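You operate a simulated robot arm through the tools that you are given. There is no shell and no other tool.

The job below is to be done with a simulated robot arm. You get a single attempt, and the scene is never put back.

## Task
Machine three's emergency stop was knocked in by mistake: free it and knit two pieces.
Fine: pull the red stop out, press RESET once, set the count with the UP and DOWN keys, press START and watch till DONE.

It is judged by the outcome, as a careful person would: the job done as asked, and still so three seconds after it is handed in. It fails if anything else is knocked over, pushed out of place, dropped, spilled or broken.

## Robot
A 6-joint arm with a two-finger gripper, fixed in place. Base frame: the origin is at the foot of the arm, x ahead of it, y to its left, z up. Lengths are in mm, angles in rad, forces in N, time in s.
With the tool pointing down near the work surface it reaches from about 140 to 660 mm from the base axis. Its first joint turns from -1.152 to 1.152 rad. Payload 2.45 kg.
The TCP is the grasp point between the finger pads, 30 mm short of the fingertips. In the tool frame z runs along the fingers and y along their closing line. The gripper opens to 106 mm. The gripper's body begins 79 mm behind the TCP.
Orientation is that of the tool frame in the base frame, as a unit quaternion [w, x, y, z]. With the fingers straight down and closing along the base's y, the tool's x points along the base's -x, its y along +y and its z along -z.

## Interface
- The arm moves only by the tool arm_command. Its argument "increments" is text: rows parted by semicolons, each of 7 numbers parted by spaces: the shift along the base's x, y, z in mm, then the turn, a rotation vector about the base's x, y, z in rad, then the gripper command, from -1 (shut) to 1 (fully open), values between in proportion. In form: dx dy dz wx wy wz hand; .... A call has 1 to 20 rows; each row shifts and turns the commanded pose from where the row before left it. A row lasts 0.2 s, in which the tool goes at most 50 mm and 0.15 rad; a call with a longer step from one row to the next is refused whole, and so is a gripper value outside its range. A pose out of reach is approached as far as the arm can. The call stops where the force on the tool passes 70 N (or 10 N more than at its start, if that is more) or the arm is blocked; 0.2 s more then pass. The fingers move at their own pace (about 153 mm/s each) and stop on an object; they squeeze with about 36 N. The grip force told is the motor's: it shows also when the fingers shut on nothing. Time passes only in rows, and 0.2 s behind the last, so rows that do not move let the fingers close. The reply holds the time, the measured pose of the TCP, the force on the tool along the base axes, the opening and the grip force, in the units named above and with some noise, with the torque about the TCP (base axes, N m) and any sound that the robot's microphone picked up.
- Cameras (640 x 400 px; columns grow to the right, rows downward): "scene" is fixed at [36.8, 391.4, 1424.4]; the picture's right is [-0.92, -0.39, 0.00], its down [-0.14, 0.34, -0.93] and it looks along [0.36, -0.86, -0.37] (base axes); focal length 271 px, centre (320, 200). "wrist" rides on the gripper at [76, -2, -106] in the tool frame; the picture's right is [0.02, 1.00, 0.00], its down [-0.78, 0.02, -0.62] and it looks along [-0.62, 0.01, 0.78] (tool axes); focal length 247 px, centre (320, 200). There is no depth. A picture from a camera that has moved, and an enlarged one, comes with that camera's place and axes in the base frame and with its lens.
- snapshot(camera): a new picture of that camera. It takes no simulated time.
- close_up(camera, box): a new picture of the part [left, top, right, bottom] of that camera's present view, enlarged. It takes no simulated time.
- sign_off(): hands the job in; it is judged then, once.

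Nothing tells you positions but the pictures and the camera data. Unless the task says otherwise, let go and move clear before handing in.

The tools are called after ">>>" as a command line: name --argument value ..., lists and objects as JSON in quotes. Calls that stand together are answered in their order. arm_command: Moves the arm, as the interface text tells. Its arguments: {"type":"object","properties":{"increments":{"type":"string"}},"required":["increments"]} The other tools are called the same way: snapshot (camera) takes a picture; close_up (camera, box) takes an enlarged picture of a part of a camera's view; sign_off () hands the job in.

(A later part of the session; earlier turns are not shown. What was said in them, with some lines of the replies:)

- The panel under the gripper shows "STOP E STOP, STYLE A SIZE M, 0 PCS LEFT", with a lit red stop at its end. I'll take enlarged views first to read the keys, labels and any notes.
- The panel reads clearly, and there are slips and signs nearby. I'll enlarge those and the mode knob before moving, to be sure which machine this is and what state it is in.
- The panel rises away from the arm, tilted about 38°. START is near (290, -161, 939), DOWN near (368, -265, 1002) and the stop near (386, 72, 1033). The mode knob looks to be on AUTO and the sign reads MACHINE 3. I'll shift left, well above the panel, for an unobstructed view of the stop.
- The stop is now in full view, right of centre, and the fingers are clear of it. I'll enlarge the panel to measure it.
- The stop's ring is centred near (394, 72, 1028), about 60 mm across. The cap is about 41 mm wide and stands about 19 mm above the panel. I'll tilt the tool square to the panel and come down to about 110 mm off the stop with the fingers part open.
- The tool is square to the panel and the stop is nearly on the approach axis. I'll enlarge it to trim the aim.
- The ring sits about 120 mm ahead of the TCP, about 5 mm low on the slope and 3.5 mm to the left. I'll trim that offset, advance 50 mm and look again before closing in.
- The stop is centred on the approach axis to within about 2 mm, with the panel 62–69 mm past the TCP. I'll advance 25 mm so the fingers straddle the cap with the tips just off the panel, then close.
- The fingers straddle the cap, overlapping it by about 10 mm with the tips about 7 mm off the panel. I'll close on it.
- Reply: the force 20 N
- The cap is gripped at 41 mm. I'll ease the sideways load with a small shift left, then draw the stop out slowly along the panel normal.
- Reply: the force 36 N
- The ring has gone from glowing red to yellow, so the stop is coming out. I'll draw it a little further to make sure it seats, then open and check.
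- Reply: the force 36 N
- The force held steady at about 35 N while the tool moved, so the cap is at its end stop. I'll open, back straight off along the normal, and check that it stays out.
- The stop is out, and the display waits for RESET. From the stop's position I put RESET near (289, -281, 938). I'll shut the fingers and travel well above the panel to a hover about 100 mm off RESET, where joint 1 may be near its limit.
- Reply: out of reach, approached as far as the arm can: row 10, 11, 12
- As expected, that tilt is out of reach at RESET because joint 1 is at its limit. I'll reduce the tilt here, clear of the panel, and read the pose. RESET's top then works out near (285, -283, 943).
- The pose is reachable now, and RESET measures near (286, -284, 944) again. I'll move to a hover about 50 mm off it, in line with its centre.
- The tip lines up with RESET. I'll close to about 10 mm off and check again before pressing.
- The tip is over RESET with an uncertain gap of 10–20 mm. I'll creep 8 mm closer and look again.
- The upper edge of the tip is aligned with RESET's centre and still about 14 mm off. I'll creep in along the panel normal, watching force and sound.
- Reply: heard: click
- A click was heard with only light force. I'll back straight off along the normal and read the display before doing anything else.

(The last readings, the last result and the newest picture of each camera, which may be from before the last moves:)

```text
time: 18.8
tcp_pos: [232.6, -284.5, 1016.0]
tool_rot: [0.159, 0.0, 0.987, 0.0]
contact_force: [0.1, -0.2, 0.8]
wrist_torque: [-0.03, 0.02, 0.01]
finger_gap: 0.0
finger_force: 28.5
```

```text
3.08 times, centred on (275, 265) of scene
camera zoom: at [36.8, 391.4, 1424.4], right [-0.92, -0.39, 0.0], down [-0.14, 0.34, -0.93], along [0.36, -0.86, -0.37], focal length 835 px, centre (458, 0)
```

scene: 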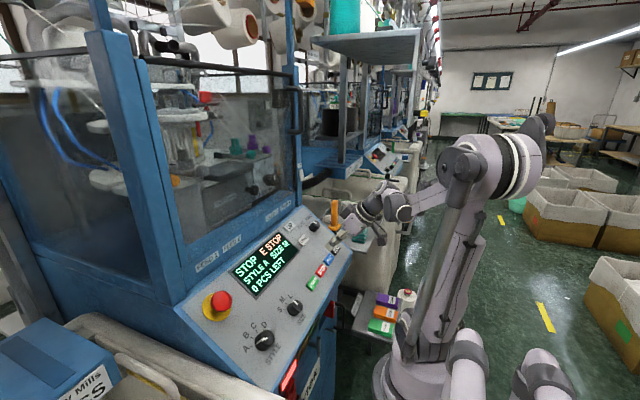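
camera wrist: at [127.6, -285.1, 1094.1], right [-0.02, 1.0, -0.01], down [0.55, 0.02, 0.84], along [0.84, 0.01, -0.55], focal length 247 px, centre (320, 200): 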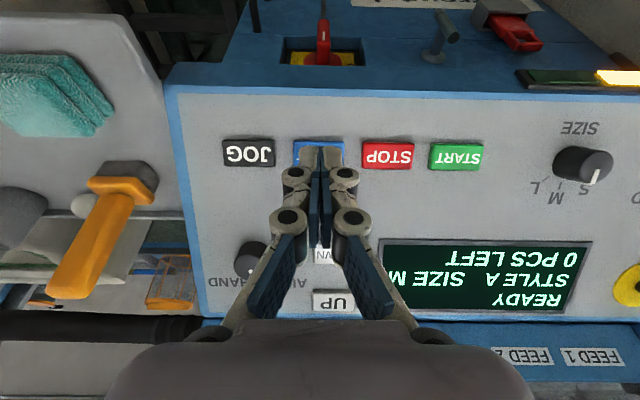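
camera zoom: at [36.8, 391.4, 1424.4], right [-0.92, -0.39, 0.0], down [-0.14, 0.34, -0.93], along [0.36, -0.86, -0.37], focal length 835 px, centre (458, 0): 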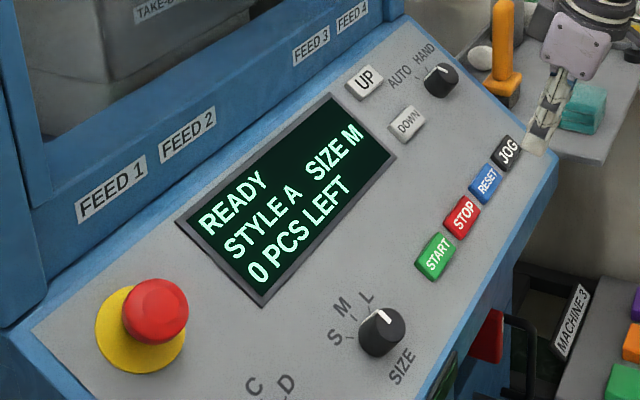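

The display now reads READY, 0 PCS LEFT, so RESET registered once. UP is next, near (412, -265, 1037). I'll move there at a safe height and square the tool to the panel again.

>>> arm_command --increments "20.6 3.2 15.2 0 0 0 -1; 20.6 3.2 15.2 0 0 0 -1; 20.6 3.3 15.2 0 -0.088 0 -1; 20.7 3.3 15.2 0 -0.088 0 -1; 20.7 3.3 15.3 0 -0.088 0 -1; 20.7 3.2 15.3 0 -0.088 0 -1; 0 0 0 0 0 0 -1"

>>> snapshot --camera "wrist"

>>> close_up --camera "scene" --box '[230, 160, 380, 290]'

```text
time: 20.4
tcp_pos: [357.7, -263.7, 1108.3]
tool_rot: [0.329, -0.001, 0.944, 0.0]
contact_force: [-0.5, -0.1, 0.3]
wrist_torque: [-0.01, -0.01, 0.02]
finger_gap: 0.0
finger_force: 27.9
```

```text
taken
camera wrist: at [231.7, -265.1, 1144.1], right [-0.02, 1.0, -0.01], down [0.23, 0.02, 0.97], along [0.97, 0.01, -0.23], focal length 247 px, centre (320, 200)
```

wrist: 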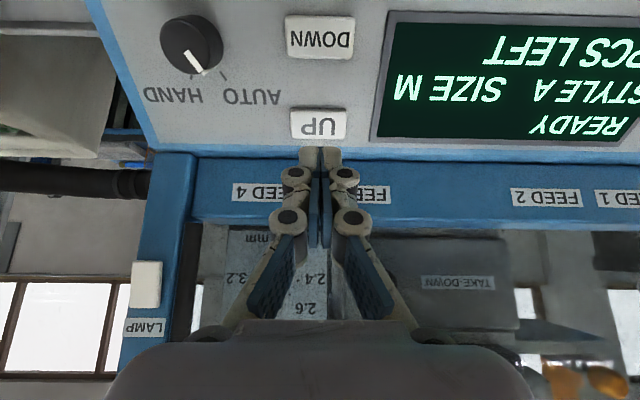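

```text
3.08 times, centred on (305, 225) of scene
camera zoom: at [36.8, 391.4, 1424.4], right [-0.92, -0.39, 0.0], down [-0.14, 0.34, -0.93], along [0.36, -0.86, -0.37], focal length 835 px, centre (366, 123)
```

zoom: 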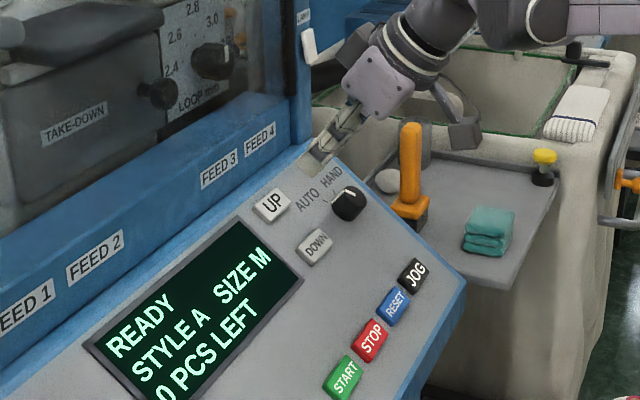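

UP lies right on the approach axis, about 60 mm past the fingertips. I'll advance 50 mm and check.

>>> arm_command --increments "10.4 0 -13 0 0 0 -1; 10.4 0 -13 0 0 0 -1; 7.5 0 -9.4 0 0 0 -1; 0 0 0 0 0 0 -1"

>>> close_up --camera "wrist" --box '[200, 80, 440, 230]'

>>> close_up --camera "scene" --box '[270, 200, 330, 250]'

```text
time: 21.4
tcp_pos: [384.4, -264.6, 1072.6]
tool_rot: [0.329, 0.0, 0.944, 0.0]
contact_force: [0.1, -0.6, 0.3]
wrist_torque: [0.01, 0.01, -0.01]
finger_gap: 0.4
finger_force: 29.2
```

```text
2.67 times, centred on (320, 155) of wrist
camera zoom: at [259.8, -265.9, 1108.1], right [-0.02, 1.0, -0.01], down [0.23, 0.02, 0.97], along [0.97, 0.01, -0.23], focal length 659 px, centre (320, 320)
```

zoom: 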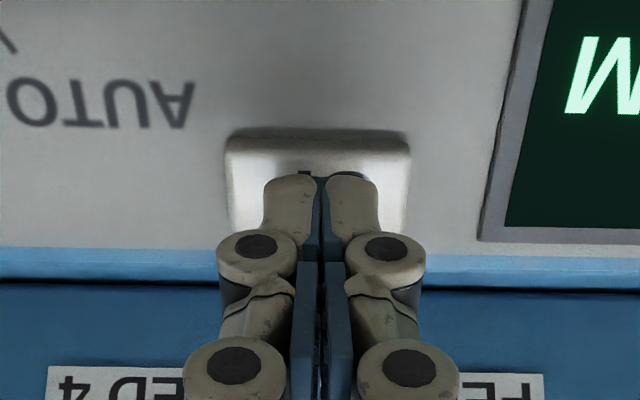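

```text
8.00 times, centred on (300, 225) of scene
camera zoom: at [36.8, 391.4, 1424.4], right [-0.92, -0.39, 0.0], down [-0.14, 0.34, -0.93], along [0.36, -0.86, -0.37], focal length 2171 px, centre (480, 0)
```

zoom: 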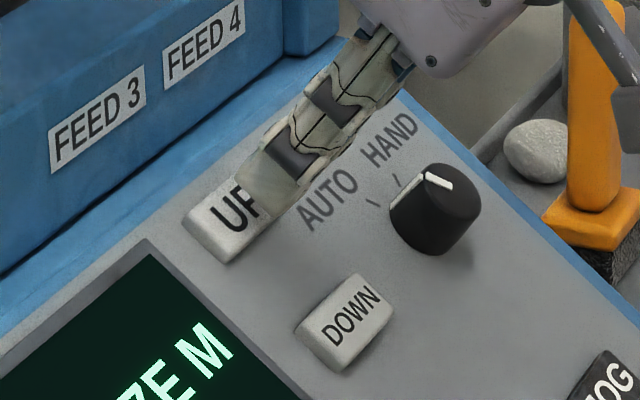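

>>> arm_command --increments "1.25 0 -1.56 0 0 0 -1; 1.25 0 -1.56 0 0 0 -1; 1.25 0 -1.56 0 0 0 -1; 1.25 0 -1.56 0 0 0 -1"

>>> close_up --camera "scene" --box '[230, 200, 330, 290]'

```text
time: 22.4
tcp_pos: [389.6, -263.2, 1065.4]
tool_rot: [0.33, 0.0, 0.944, 0.0]
contact_force: [-0.2, -0.1, 0.0]
wrist_torque: [0.01, -0.01, -0.01]
finger_gap: 0.0
finger_force: 28.7
```

```text
4.44 times, centred on (280, 245) of scene
camera zoom: at [36.8, 391.4, 1424.4], right [-0.92, -0.39, 0.0], down [-0.14, 0.34, -0.93], along [0.36, -0.86, -0.37], focal length 1206 px, centre (498, 0)
```

zoom: 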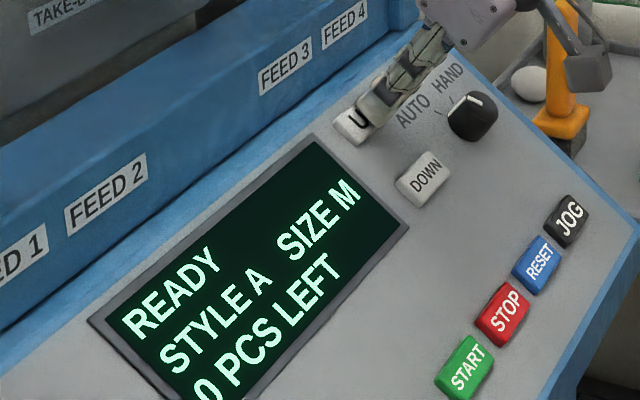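

>>> arm_command --increments "1.25 0 -1.56 0 0 0 -1; 1.25 0 -1.56 0 0 0 -1"

>>> close_up --camera "scene" --box '[230, 200, 330, 290]'

```text
time: 23.0
tcp_pos: [393.0, -265.7, 1062.8]
tool_rot: [0.33, 0.0, 0.944, 0.0]
contact_force: [0.0, 0.6, 0.1]
wrist_torque: [0.03, 0.0, 0.02]
finger_gap: 0.1
finger_force: 28.6
```

```text
4.44 times, centred on (280, 245) of scene
camera zoom: at [36.8, 391.4, 1424.4], right [-0.92, -0.39, 0.0], down [-0.14, 0.34, -0.93], along [0.36, -0.86, -0.37], focal length 1206 px, centre (498, 0)
```

zoom: 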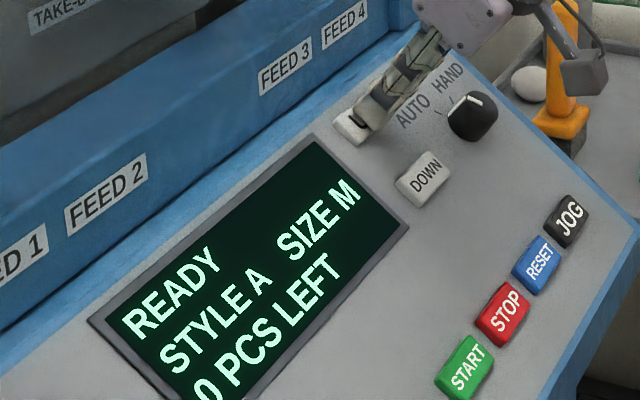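

>>> arm_command --increments "1.25 0 -1.56 0 0 0 -1; 1.25 0 -1.56 0 0 0 -1"

>>> close_up --camera "scene" --box '[230, 200, 330, 290]'

```text
time: 23.6
tcp_pos: [394.1, -264.7, 1059.3]
tool_rot: [0.33, 0.001, 0.944, 0.0]
contact_force: [0.0, 0.1, 0.2]
wrist_torque: [0.04, -0.02, 0.02]
finger_gap: 5.9
finger_force: 28.6
```

```text
4.44 times, centred on (280, 245) of scene
camera zoom: at [36.7, 391.4, 1424.4], right [-0.92, -0.39, 0.0], down [-0.14, 0.34, -0.93], along [0.36, -0.86, -0.37], focal length 1206 px, centre (498, 0)
```

zoom: 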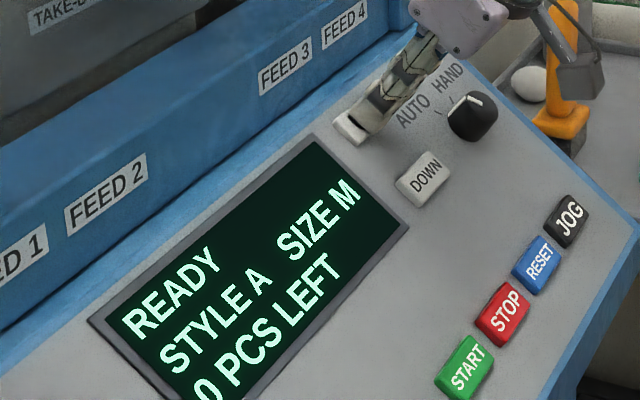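

The tip seems to be just touching UP. I'll take smaller steps until it clicks.

>>> arm_command --increments "0.62 0 -0.78 0 0 0 -1; 0.62 0 -0.78 0 0 0 -1"

>>> close_up --camera "scene" --box '[230, 200, 330, 290]'

```text
time: 24.2
tcp_pos: [396.6, -265.6, 1055.5]
tool_rot: [0.329, 0.0, 0.944, 0.0]
contact_force: [-0.3, 0.0, 2.0]
wrist_torque: [-0.01, 0.01, 0.01]
finger_gap: 6.0
finger_force: 28.8
heard: click
```

```text
4.44 times, centred on (280, 245) of scene
camera zoom: at [36.7, 391.4, 1424.4], right [-0.92, -0.39, 0.0], down [-0.14, 0.34, -0.93], along [0.36, -0.86, -0.37], focal length 1206 px, centre (498, 0)
```

zoom: 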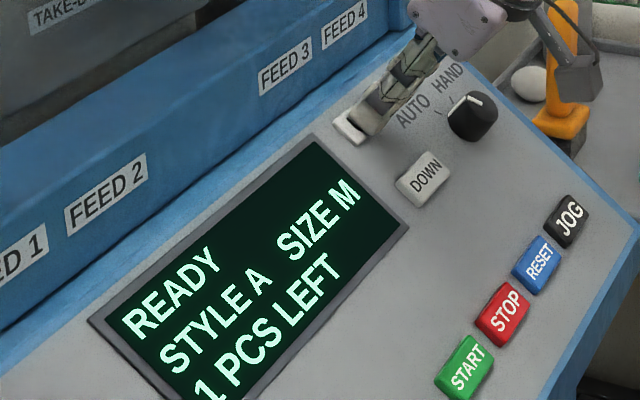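

It clicked and the display shows 1 PCS LEFT. I'll back off 8 mm to let the key return and confirm the count.

>>> arm_command --increments "-2.5 0 3.12 0 0 0 -1; -2.5 0 3.12 0 0 0 -1; 0 0 0 0 0 0 -1"

>>> close_up --camera "scene" --box '[230, 200, 330, 290]'

```text
time: 25.0
tcp_pos: [391.5, -264.1, 1064.0]
tool_rot: [0.33, 0.0, 0.944, 0.0]
contact_force: [-0.6, -0.7, -0.6]
wrist_torque: [0.03, -0.03, -0.01]
finger_gap: 0.1
finger_force: 28.0
```

```text
4.44 times, centred on (280, 245) of scene
camera zoom: at [36.8, 391.4, 1424.4], right [-0.92, -0.39, 0.0], down [-0.14, 0.34, -0.93], along [0.36, -0.86, -0.37], focal length 1206 px, centre (498, 0)
```

zoom: 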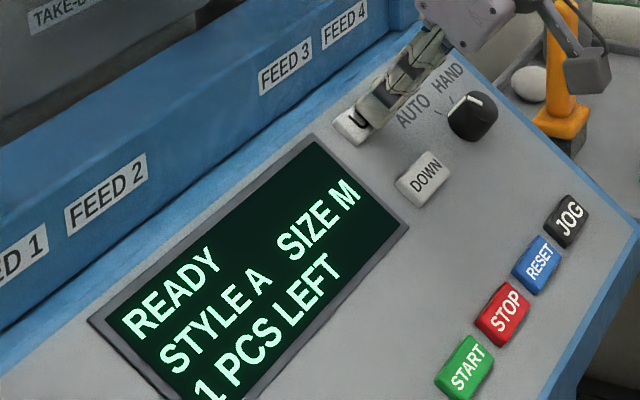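

The count holds at 1 and the key is released. I'll press once more to the same depth.

>>> arm_command --increments "1.25 0 -1.56 0 0 0 -1; 1.25 0 -1.56 0 0 0 -1; 1.25 0 -1.56 0 0 0 -1; 1.25 0 -1.56 0 0 0 -1"

>>> close_up --camera "scene" --box '[230, 200, 330, 290]'

```text
time: 26.0
tcp_pos: [396.3, -264.1, 1058.2]
tool_rot: [0.329, 0.0, 0.944, 0.0]
contact_force: [-0.3, -0.2, 2.2]
wrist_torque: [-0.02, -0.05, -0.01]
finger_gap: 5.9
finger_force: 28.6
heard: click
```

```text
4.44 times, centred on (280, 245) of scene
camera zoom: at [36.7, 391.4, 1424.4], right [-0.92, -0.39, 0.0], down [-0.14, 0.34, -0.93], along [0.36, -0.86, -0.37], focal length 1206 px, centre (498, 0)
```

zoom: 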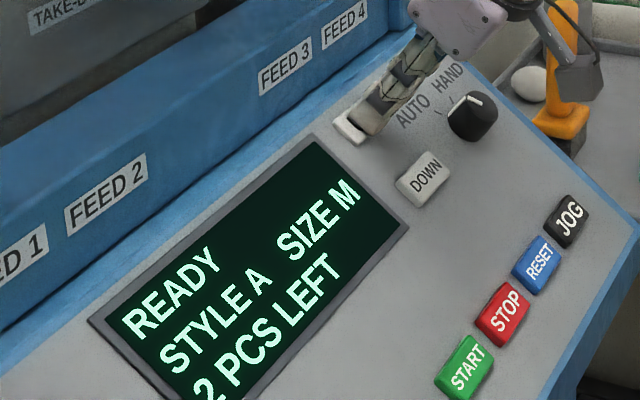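

The display shows READY, 2 PCS LEFT. I'll back off along the normal and travel at height to a hover over START, near (291, -164, 940).

>>> arm_command --increments "-3.1 0 3.9 0 0 0 -1; -11.4 0 14.3 0 0 0 -1; -11.4 0 14.3 0 0 0 -1; -11.4 0 14.3 0 0 0 -1; -20.5 16.8 -15.6 0 0 0 -1; -20.5 16.8 -15.6 0 0 0 -1; -20.5 16.8 -15.6 0 0 0 -1; -20.6 16.8 -15.6 0 0 0 -1; -20.6 16.8 -15.6 0 0 0 -1; -20.6 16.8 -15.6 0 0 0 -1; 0 0 0 0 0 0 -1"

>>> snapshot --camera "wrist"

>>> close_up --camera "scene" --box '[200, 190, 380, 330]'

```text
time: 28.4
tcp_pos: [235.6, -162.9, 1010.3]
tool_rot: [0.33, 0.0, 0.944, 0.0]
contact_force: [-0.2, 0.5, 0.8]
wrist_torque: [-0.04, 0.02, -0.02]
finger_gap: 0.0
finger_force: 28.8
```

```text
taken
camera wrist: at [110.5, -165.3, 1046.8], right [-0.02, 1.0, -0.01], down [0.23, 0.02, 0.97], along [0.97, 0.01, -0.23], focal length 247 px, centre (320, 200)
```

wrist: 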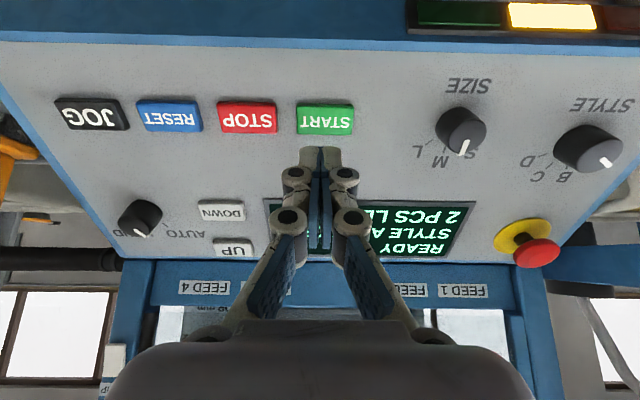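

```text
2.86 times, centred on (290, 260) of scene
camera zoom: at [36.8, 391.4, 1424.4], right [-0.92, -0.39, 0.0], down [-0.14, 0.34, -0.93], along [0.36, -0.86, -0.37], focal length 775 px, centre (406, 29)
```

zoom: 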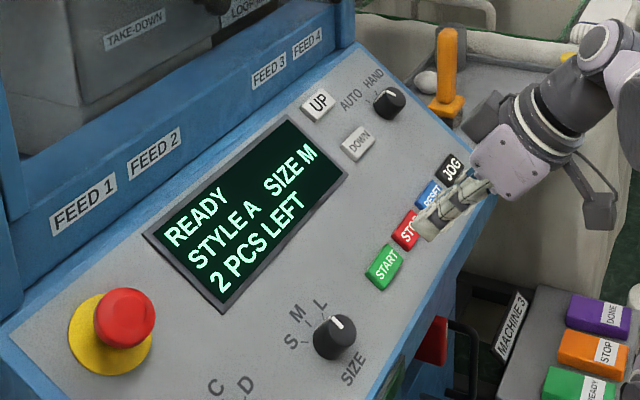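

The display reads READY, 2 PCS LEFT, and START is about 3.5 mm left of the tool axis. I'll correct that and advance 45 mm.

>>> arm_command --increments "-1.2 3.5 -0.9 0 0 0 -1; 10.4 0 -13 0 0 0 -1; 10.4 0 -13 0 0 0 -1; 7.5 0 -9.4 0 0 0 -1; 0 0 0 0 0 0 -1"

>>> close_up --camera "wrist" --box '[200, 80, 440, 230]'

>>> close_up --camera "scene" --box '[230, 200, 360, 300]'

```text
time: 29.6
tcp_pos: [262.7, -160.3, 974.4]
tool_rot: [0.33, 0.0, 0.944, 0.0]
contact_force: [0.7, 0.2, 0.6]
wrist_torque: [0.01, 0.01, -0.01]
finger_gap: 0.1
finger_force: 28.6
```

```text
2.67 times, centred on (320, 155) of wrist
camera zoom: at [136.6, -162.0, 1010.6], right [-0.02, 1.0, -0.01], down [0.23, 0.02, 0.97], along [0.97, 0.01, -0.23], focal length 659 px, centre (320, 320)
```

zoom: 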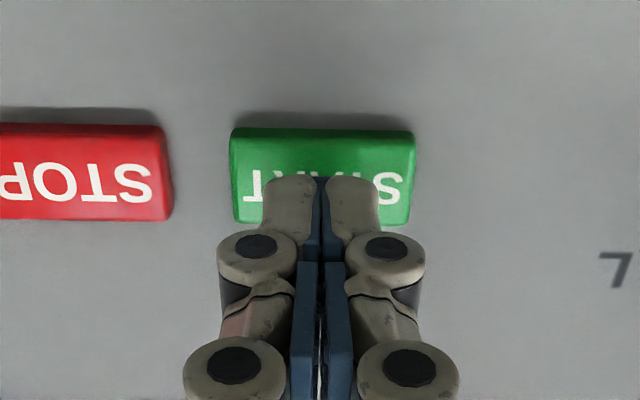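

```text
4.00 times, centred on (295, 250) of scene
camera zoom: at [36.8, 391.4, 1424.4], right [-0.92, -0.39, 0.0], down [-0.14, 0.34, -0.93], along [0.36, -0.86, -0.37], focal length 1086 px, centre (420, 0)
```

zoom: 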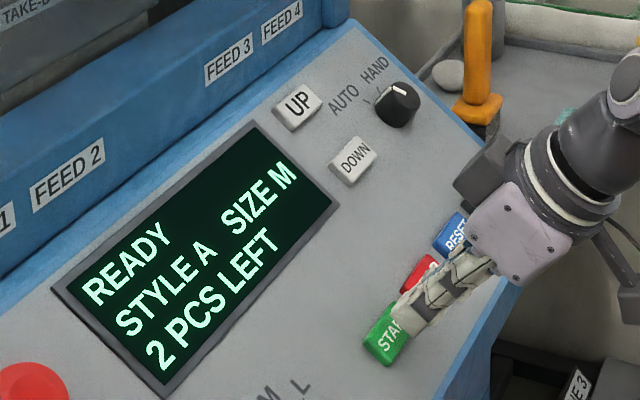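

START is centred under the tip, about 15 mm away. I'll creep in and press it.

>>> arm_command --increments "1.25 0 -1.56 0 0 0 -1; 1.25 0 -1.56 0 0 0 -1; 1.25 0 -1.56 0 0 0 -1; 1.25 0 -1.56 0 0 0 -1; 1.25 0 -1.56 0 0 0 -1; 1.25 0 -1.56 0 0 0 -1"

>>> close_up --camera "scene" --box '[230, 200, 360, 300]'

```text
time: 31.0
tcp_pos: [269.7, -160.9, 963.9]
tool_rot: [0.33, -0.001, 0.944, 0.0]
contact_force: [0.0, -1.0, 0.5]
wrist_torque: [0.0, 0.0, 0.0]
finger_gap: 0.0
finger_force: 28.5
```

```text
4.00 times, centred on (295, 250) of scene
camera zoom: at [36.8, 391.4, 1424.4], right [-0.92, -0.39, 0.0], down [-0.14, 0.34, -0.93], along [0.36, -0.86, -0.37], focal length 1086 px, centre (420, 0)
```

zoom: 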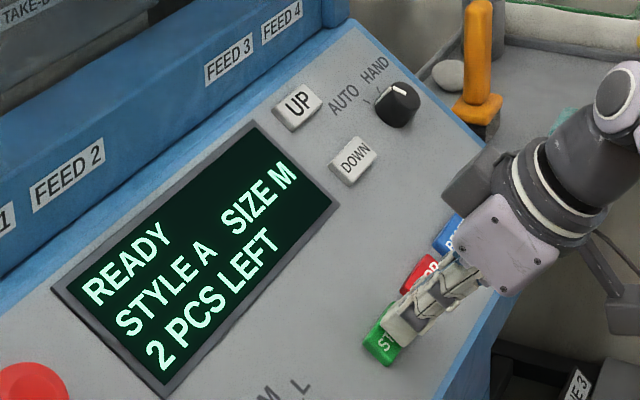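

>>> arm_command --increments "1.25 0 -1.56 0 0 0 -1; 0.62 0 -0.78 0 0 0 -1; 0.62 0 -0.78 0 0 0 -1"

>>> close_up --camera "scene" --box '[230, 200, 360, 300]'

```text
time: 31.8
tcp_pos: [272.8, -160.8, 962.0]
tool_rot: [0.33, 0.0, 0.944, 0.0]
contact_force: [-0.8, 0.4, 1.3]
wrist_torque: [0.0, -0.02, 0.0]
finger_gap: 6.2
finger_force: 28.7
heard: click
```

```text
4.00 times, centred on (295, 250) of scene
camera zoom: at [36.7, 391.4, 1424.4], right [-0.92, -0.39, 0.0], down [-0.14, 0.34, -0.93], along [0.36, -0.86, -0.37], focal length 1086 px, centre (420, 0)
```

zoom: 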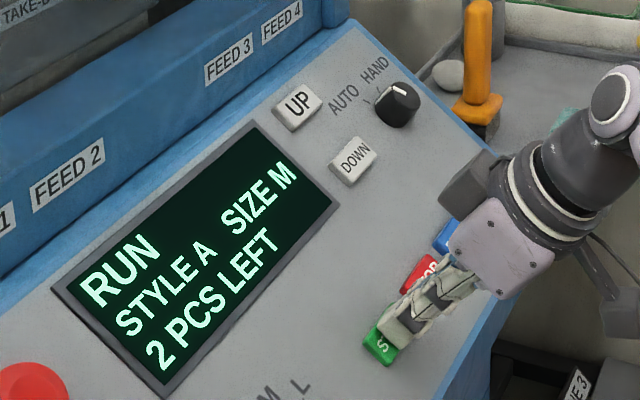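

The display now reads RUN. I'll back well clear along the normal and watch the count from there.

>>> arm_command --increments "-3.1 0 3.9 0 0 0 -1; -15.6 0 19.5 0 0 0 -1; -15.6 0 19.5 0 0 0 -1; -15.6 0 19.5 0 0 0 -1; -12 0 25 0 0 0 -1; 0 0 25 0 0 0 -1; 0 0 0 0 0 0 -1; 0 0 0 0 0 0 -1; 0 0 0 0 0 0 -1; 0 0 0 0 0 0 -1"

>>> snapshot --camera "scene"

>>> snapshot --camera "wrist"

```text
time: 34.0
tcp_pos: [217.8, -155.7, 1074.6]
tool_rot: [0.33, -0.001, 0.944, 0.001]
contact_force: [0.0, 1.5, -0.4]
wrist_torque: [-0.03, 0.0, 0.03]
finger_gap: 0.1
finger_force: 29.0
out of reach, approached as far as the arm can: row 5
```

```text
taken
```

scene: 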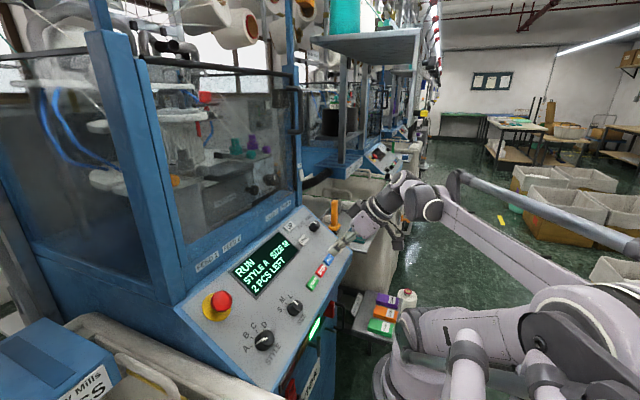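

```text
taken
camera wrist: at [92.8, -157.8, 1110.2], right [-0.02, 1.0, -0.01], down [0.23, 0.02, 0.97], along [0.97, 0.01, -0.23], focal length 247 px, centre (320, 200)
```

wrist: 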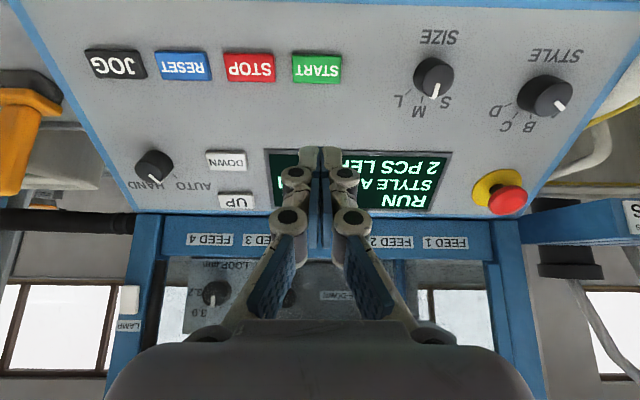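

The machine is running: RUN, green light, 2 PCS LEFT. The arm is clear, so I'll hold still and watch.

>>> arm_command --increments "0 0 0 0 0 0 -1; 0 0 0 0 0 0 -1; 0 0 0 0 0 0 -1; 0 0 0 0 0 0 -1; 0 0 0 0 0 0 -1; 0 0 0 0 0 0 -1; 0 0 0 0 0 0 -1; 0 0 0 0 0 0 -1; 0 0 0 0 0 0 -1; 0 0 0 0 0 0 -1; 0 0 0 0 0 0 -1; 0 0 0 0 0 0 -1; 0 0 0 0 0 0 -1; 0 0 0 0 0 0 -1; 0 0 0 0 0 0 -1; 0 0 0 0 0 0 -1; 0 0 0 0 0 0 -1; 0 0 0 0 0 0 -1; 0 0 0 0 0 0 -1; 0 0 0 0 0 0 -1"

>>> close_up --camera "scene" --box '[190, 200, 360, 330]'

```text
time: 38.2
tcp_pos: [218.7, -156.8, 1074.2]
tool_rot: [0.33, 0.0, 0.944, 0.0]
contact_force: [0.5, 0.0, 0.2]
wrist_torque: [0.01, -0.02, 0.01]
finger_gap: 0.0
finger_force: 27.7
```

```text
3.08 times, centred on (275, 265) of scene
camera zoom: at [36.8, 391.4, 1424.4], right [-0.92, -0.39, 0.0], down [-0.14, 0.34, -0.93], along [0.36, -0.86, -0.37], focal length 835 px, centre (458, 0)
```

zoom: 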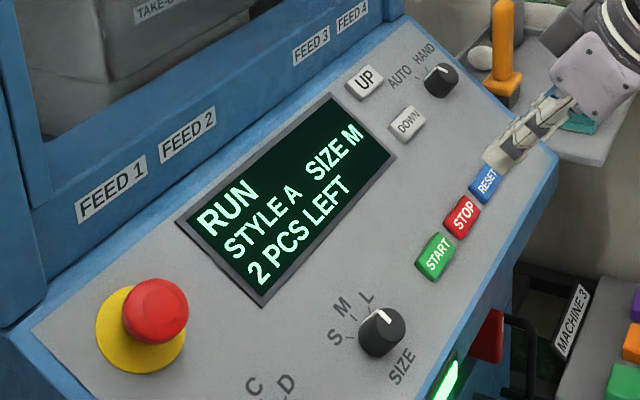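

Still RUN with 2 PCS LEFT. I'll keep watching.

>>> arm_command --increments "0 0 0 0 0 0 -1; 0 0 0 0 0 0 -1; 0 0 0 0 0 0 -1; 0 0 0 0 0 0 -1; 0 0 0 0 0 0 -1; 0 0 0 0 0 0 -1; 0 0 0 0 0 0 -1; 0 0 0 0 0 0 -1; 0 0 0 0 0 0 -1; 0 0 0 0 0 0 -1; 0 0 0 0 0 0 -1; 0 0 0 0 0 0 -1; 0 0 0 0 0 0 -1; 0 0 0 0 0 0 -1; 0 0 0 0 0 0 -1; 0 0 0 0 0 0 -1; 0 0 0 0 0 0 -1; 0 0 0 0 0 0 -1; 0 0 0 0 0 0 -1; 0 0 0 0 0 0 -1"

>>> close_up --camera "scene" --box '[190, 200, 360, 330]'

```text
time: 42.4
tcp_pos: [218.5, -155.1, 1073.0]
tool_rot: [0.329, 0.0, 0.944, 0.0]
contact_force: [-0.7, 0.6, 0.1]
wrist_torque: [0.0, -0.01, 0.01]
finger_gap: 0.0
finger_force: 28.8
```

```text
3.08 times, centred on (275, 265) of scene
camera zoom: at [36.8, 391.4, 1424.4], right [-0.92, -0.39, 0.0], down [-0.14, 0.34, -0.93], along [0.36, -0.86, -0.37], focal length 835 px, centre (458, 0)
```

zoom: 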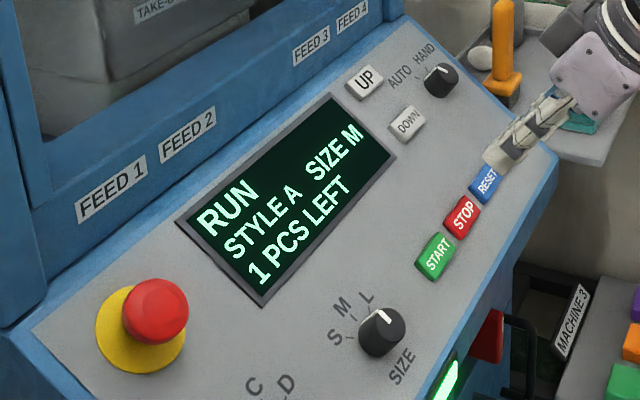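

One piece is done and 1 PCS LEFT shows. I'll keep watching for the second.

>>> arm_command --increments "0 0 0 0 0 0 -1; 0 0 0 0 0 0 -1; 0 0 0 0 0 0 -1; 0 0 0 0 0 0 -1; 0 0 0 0 0 0 -1; 0 0 0 0 0 0 -1; 0 0 0 0 0 0 -1; 0 0 0 0 0 0 -1; 0 0 0 0 0 0 -1; 0 0 0 0 0 0 -1; 0 0 0 0 0 0 -1; 0 0 0 0 0 0 -1; 0 0 0 0 0 0 -1; 0 0 0 0 0 0 -1; 0 0 0 0 0 0 -1; 0 0 0 0 0 0 -1; 0 0 0 0 0 0 -1; 0 0 0 0 0 0 -1; 0 0 0 0 0 0 -1; 0 0 0 0 0 0 -1"

>>> close_up --camera "scene" --box '[190, 200, 360, 330]'

```text
time: 46.6
tcp_pos: [218.4, -156.1, 1073.3]
tool_rot: [0.329, 0.0, 0.944, 0.0]
contact_force: [0.0, 0.4, -0.2]
wrist_torque: [-0.03, 0.01, -0.04]
finger_gap: 0.1
finger_force: 28.5
```

```text
3.08 times, centred on (275, 265) of scene
camera zoom: at [36.8, 391.4, 1424.4], right [-0.92, -0.39, 0.0], down [-0.14, 0.34, -0.93], along [0.36, -0.86, -0.37], focal length 835 px, centre (458, 0)
```

zoom: 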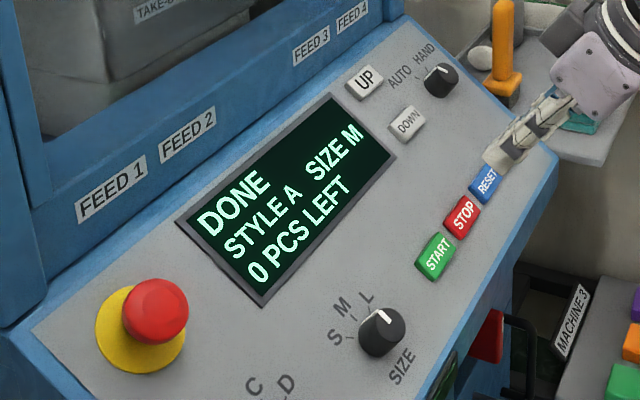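

The display reads DONE, 0 PCS LEFT, and the stop is still out. I'll take one last look at the whole scene before handing in.

>>> snapshot --camera "scene"

>>> snapshot --camera "wrist"

```text
taken
```

scene: 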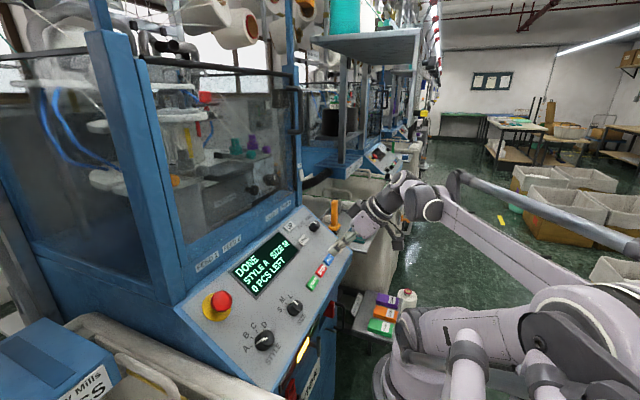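

```text
taken
camera wrist: at [92.8, -157.8, 1110.1], right [-0.02, 1.0, -0.01], down [0.23, 0.02, 0.97], along [0.97, 0.01, -0.23], focal length 247 px, centre (320, 200)
```

wrist: 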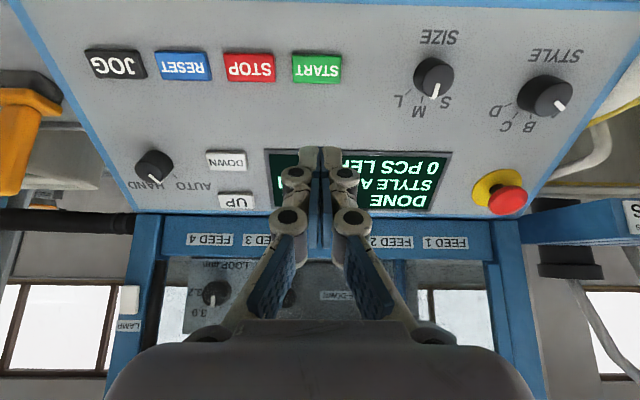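

The panel shows DONE with 0 PCS LEFT, the stop is out, the knobs are untouched, nothing around it looks disturbed and the arm is clear. I'm handing in.

>>> sign_off

```text
The job is handed in.
```

Machine three's emergency stop is released and the machine has knitted the two pieces. The panel shows DONE with 0 PCS LEFT, and the stop was still out when I handed in.

- **Steps:** I pulled the stop out, pressed RESET once, pressed UP twice to set the count to 2, and pressed START once. I then watched the count run down to 0.
- **Settings:** I left the knobs as they were, so both pieces were knitted as style A, size M, in AUTO. The order slips on the neighbouring boxes list other styles and sizes. You didn't mention them, so I didn't act on them.
- **Surroundings:** In the last pictures nothing else looked moved or knocked over, and the arm was clear of the panel.
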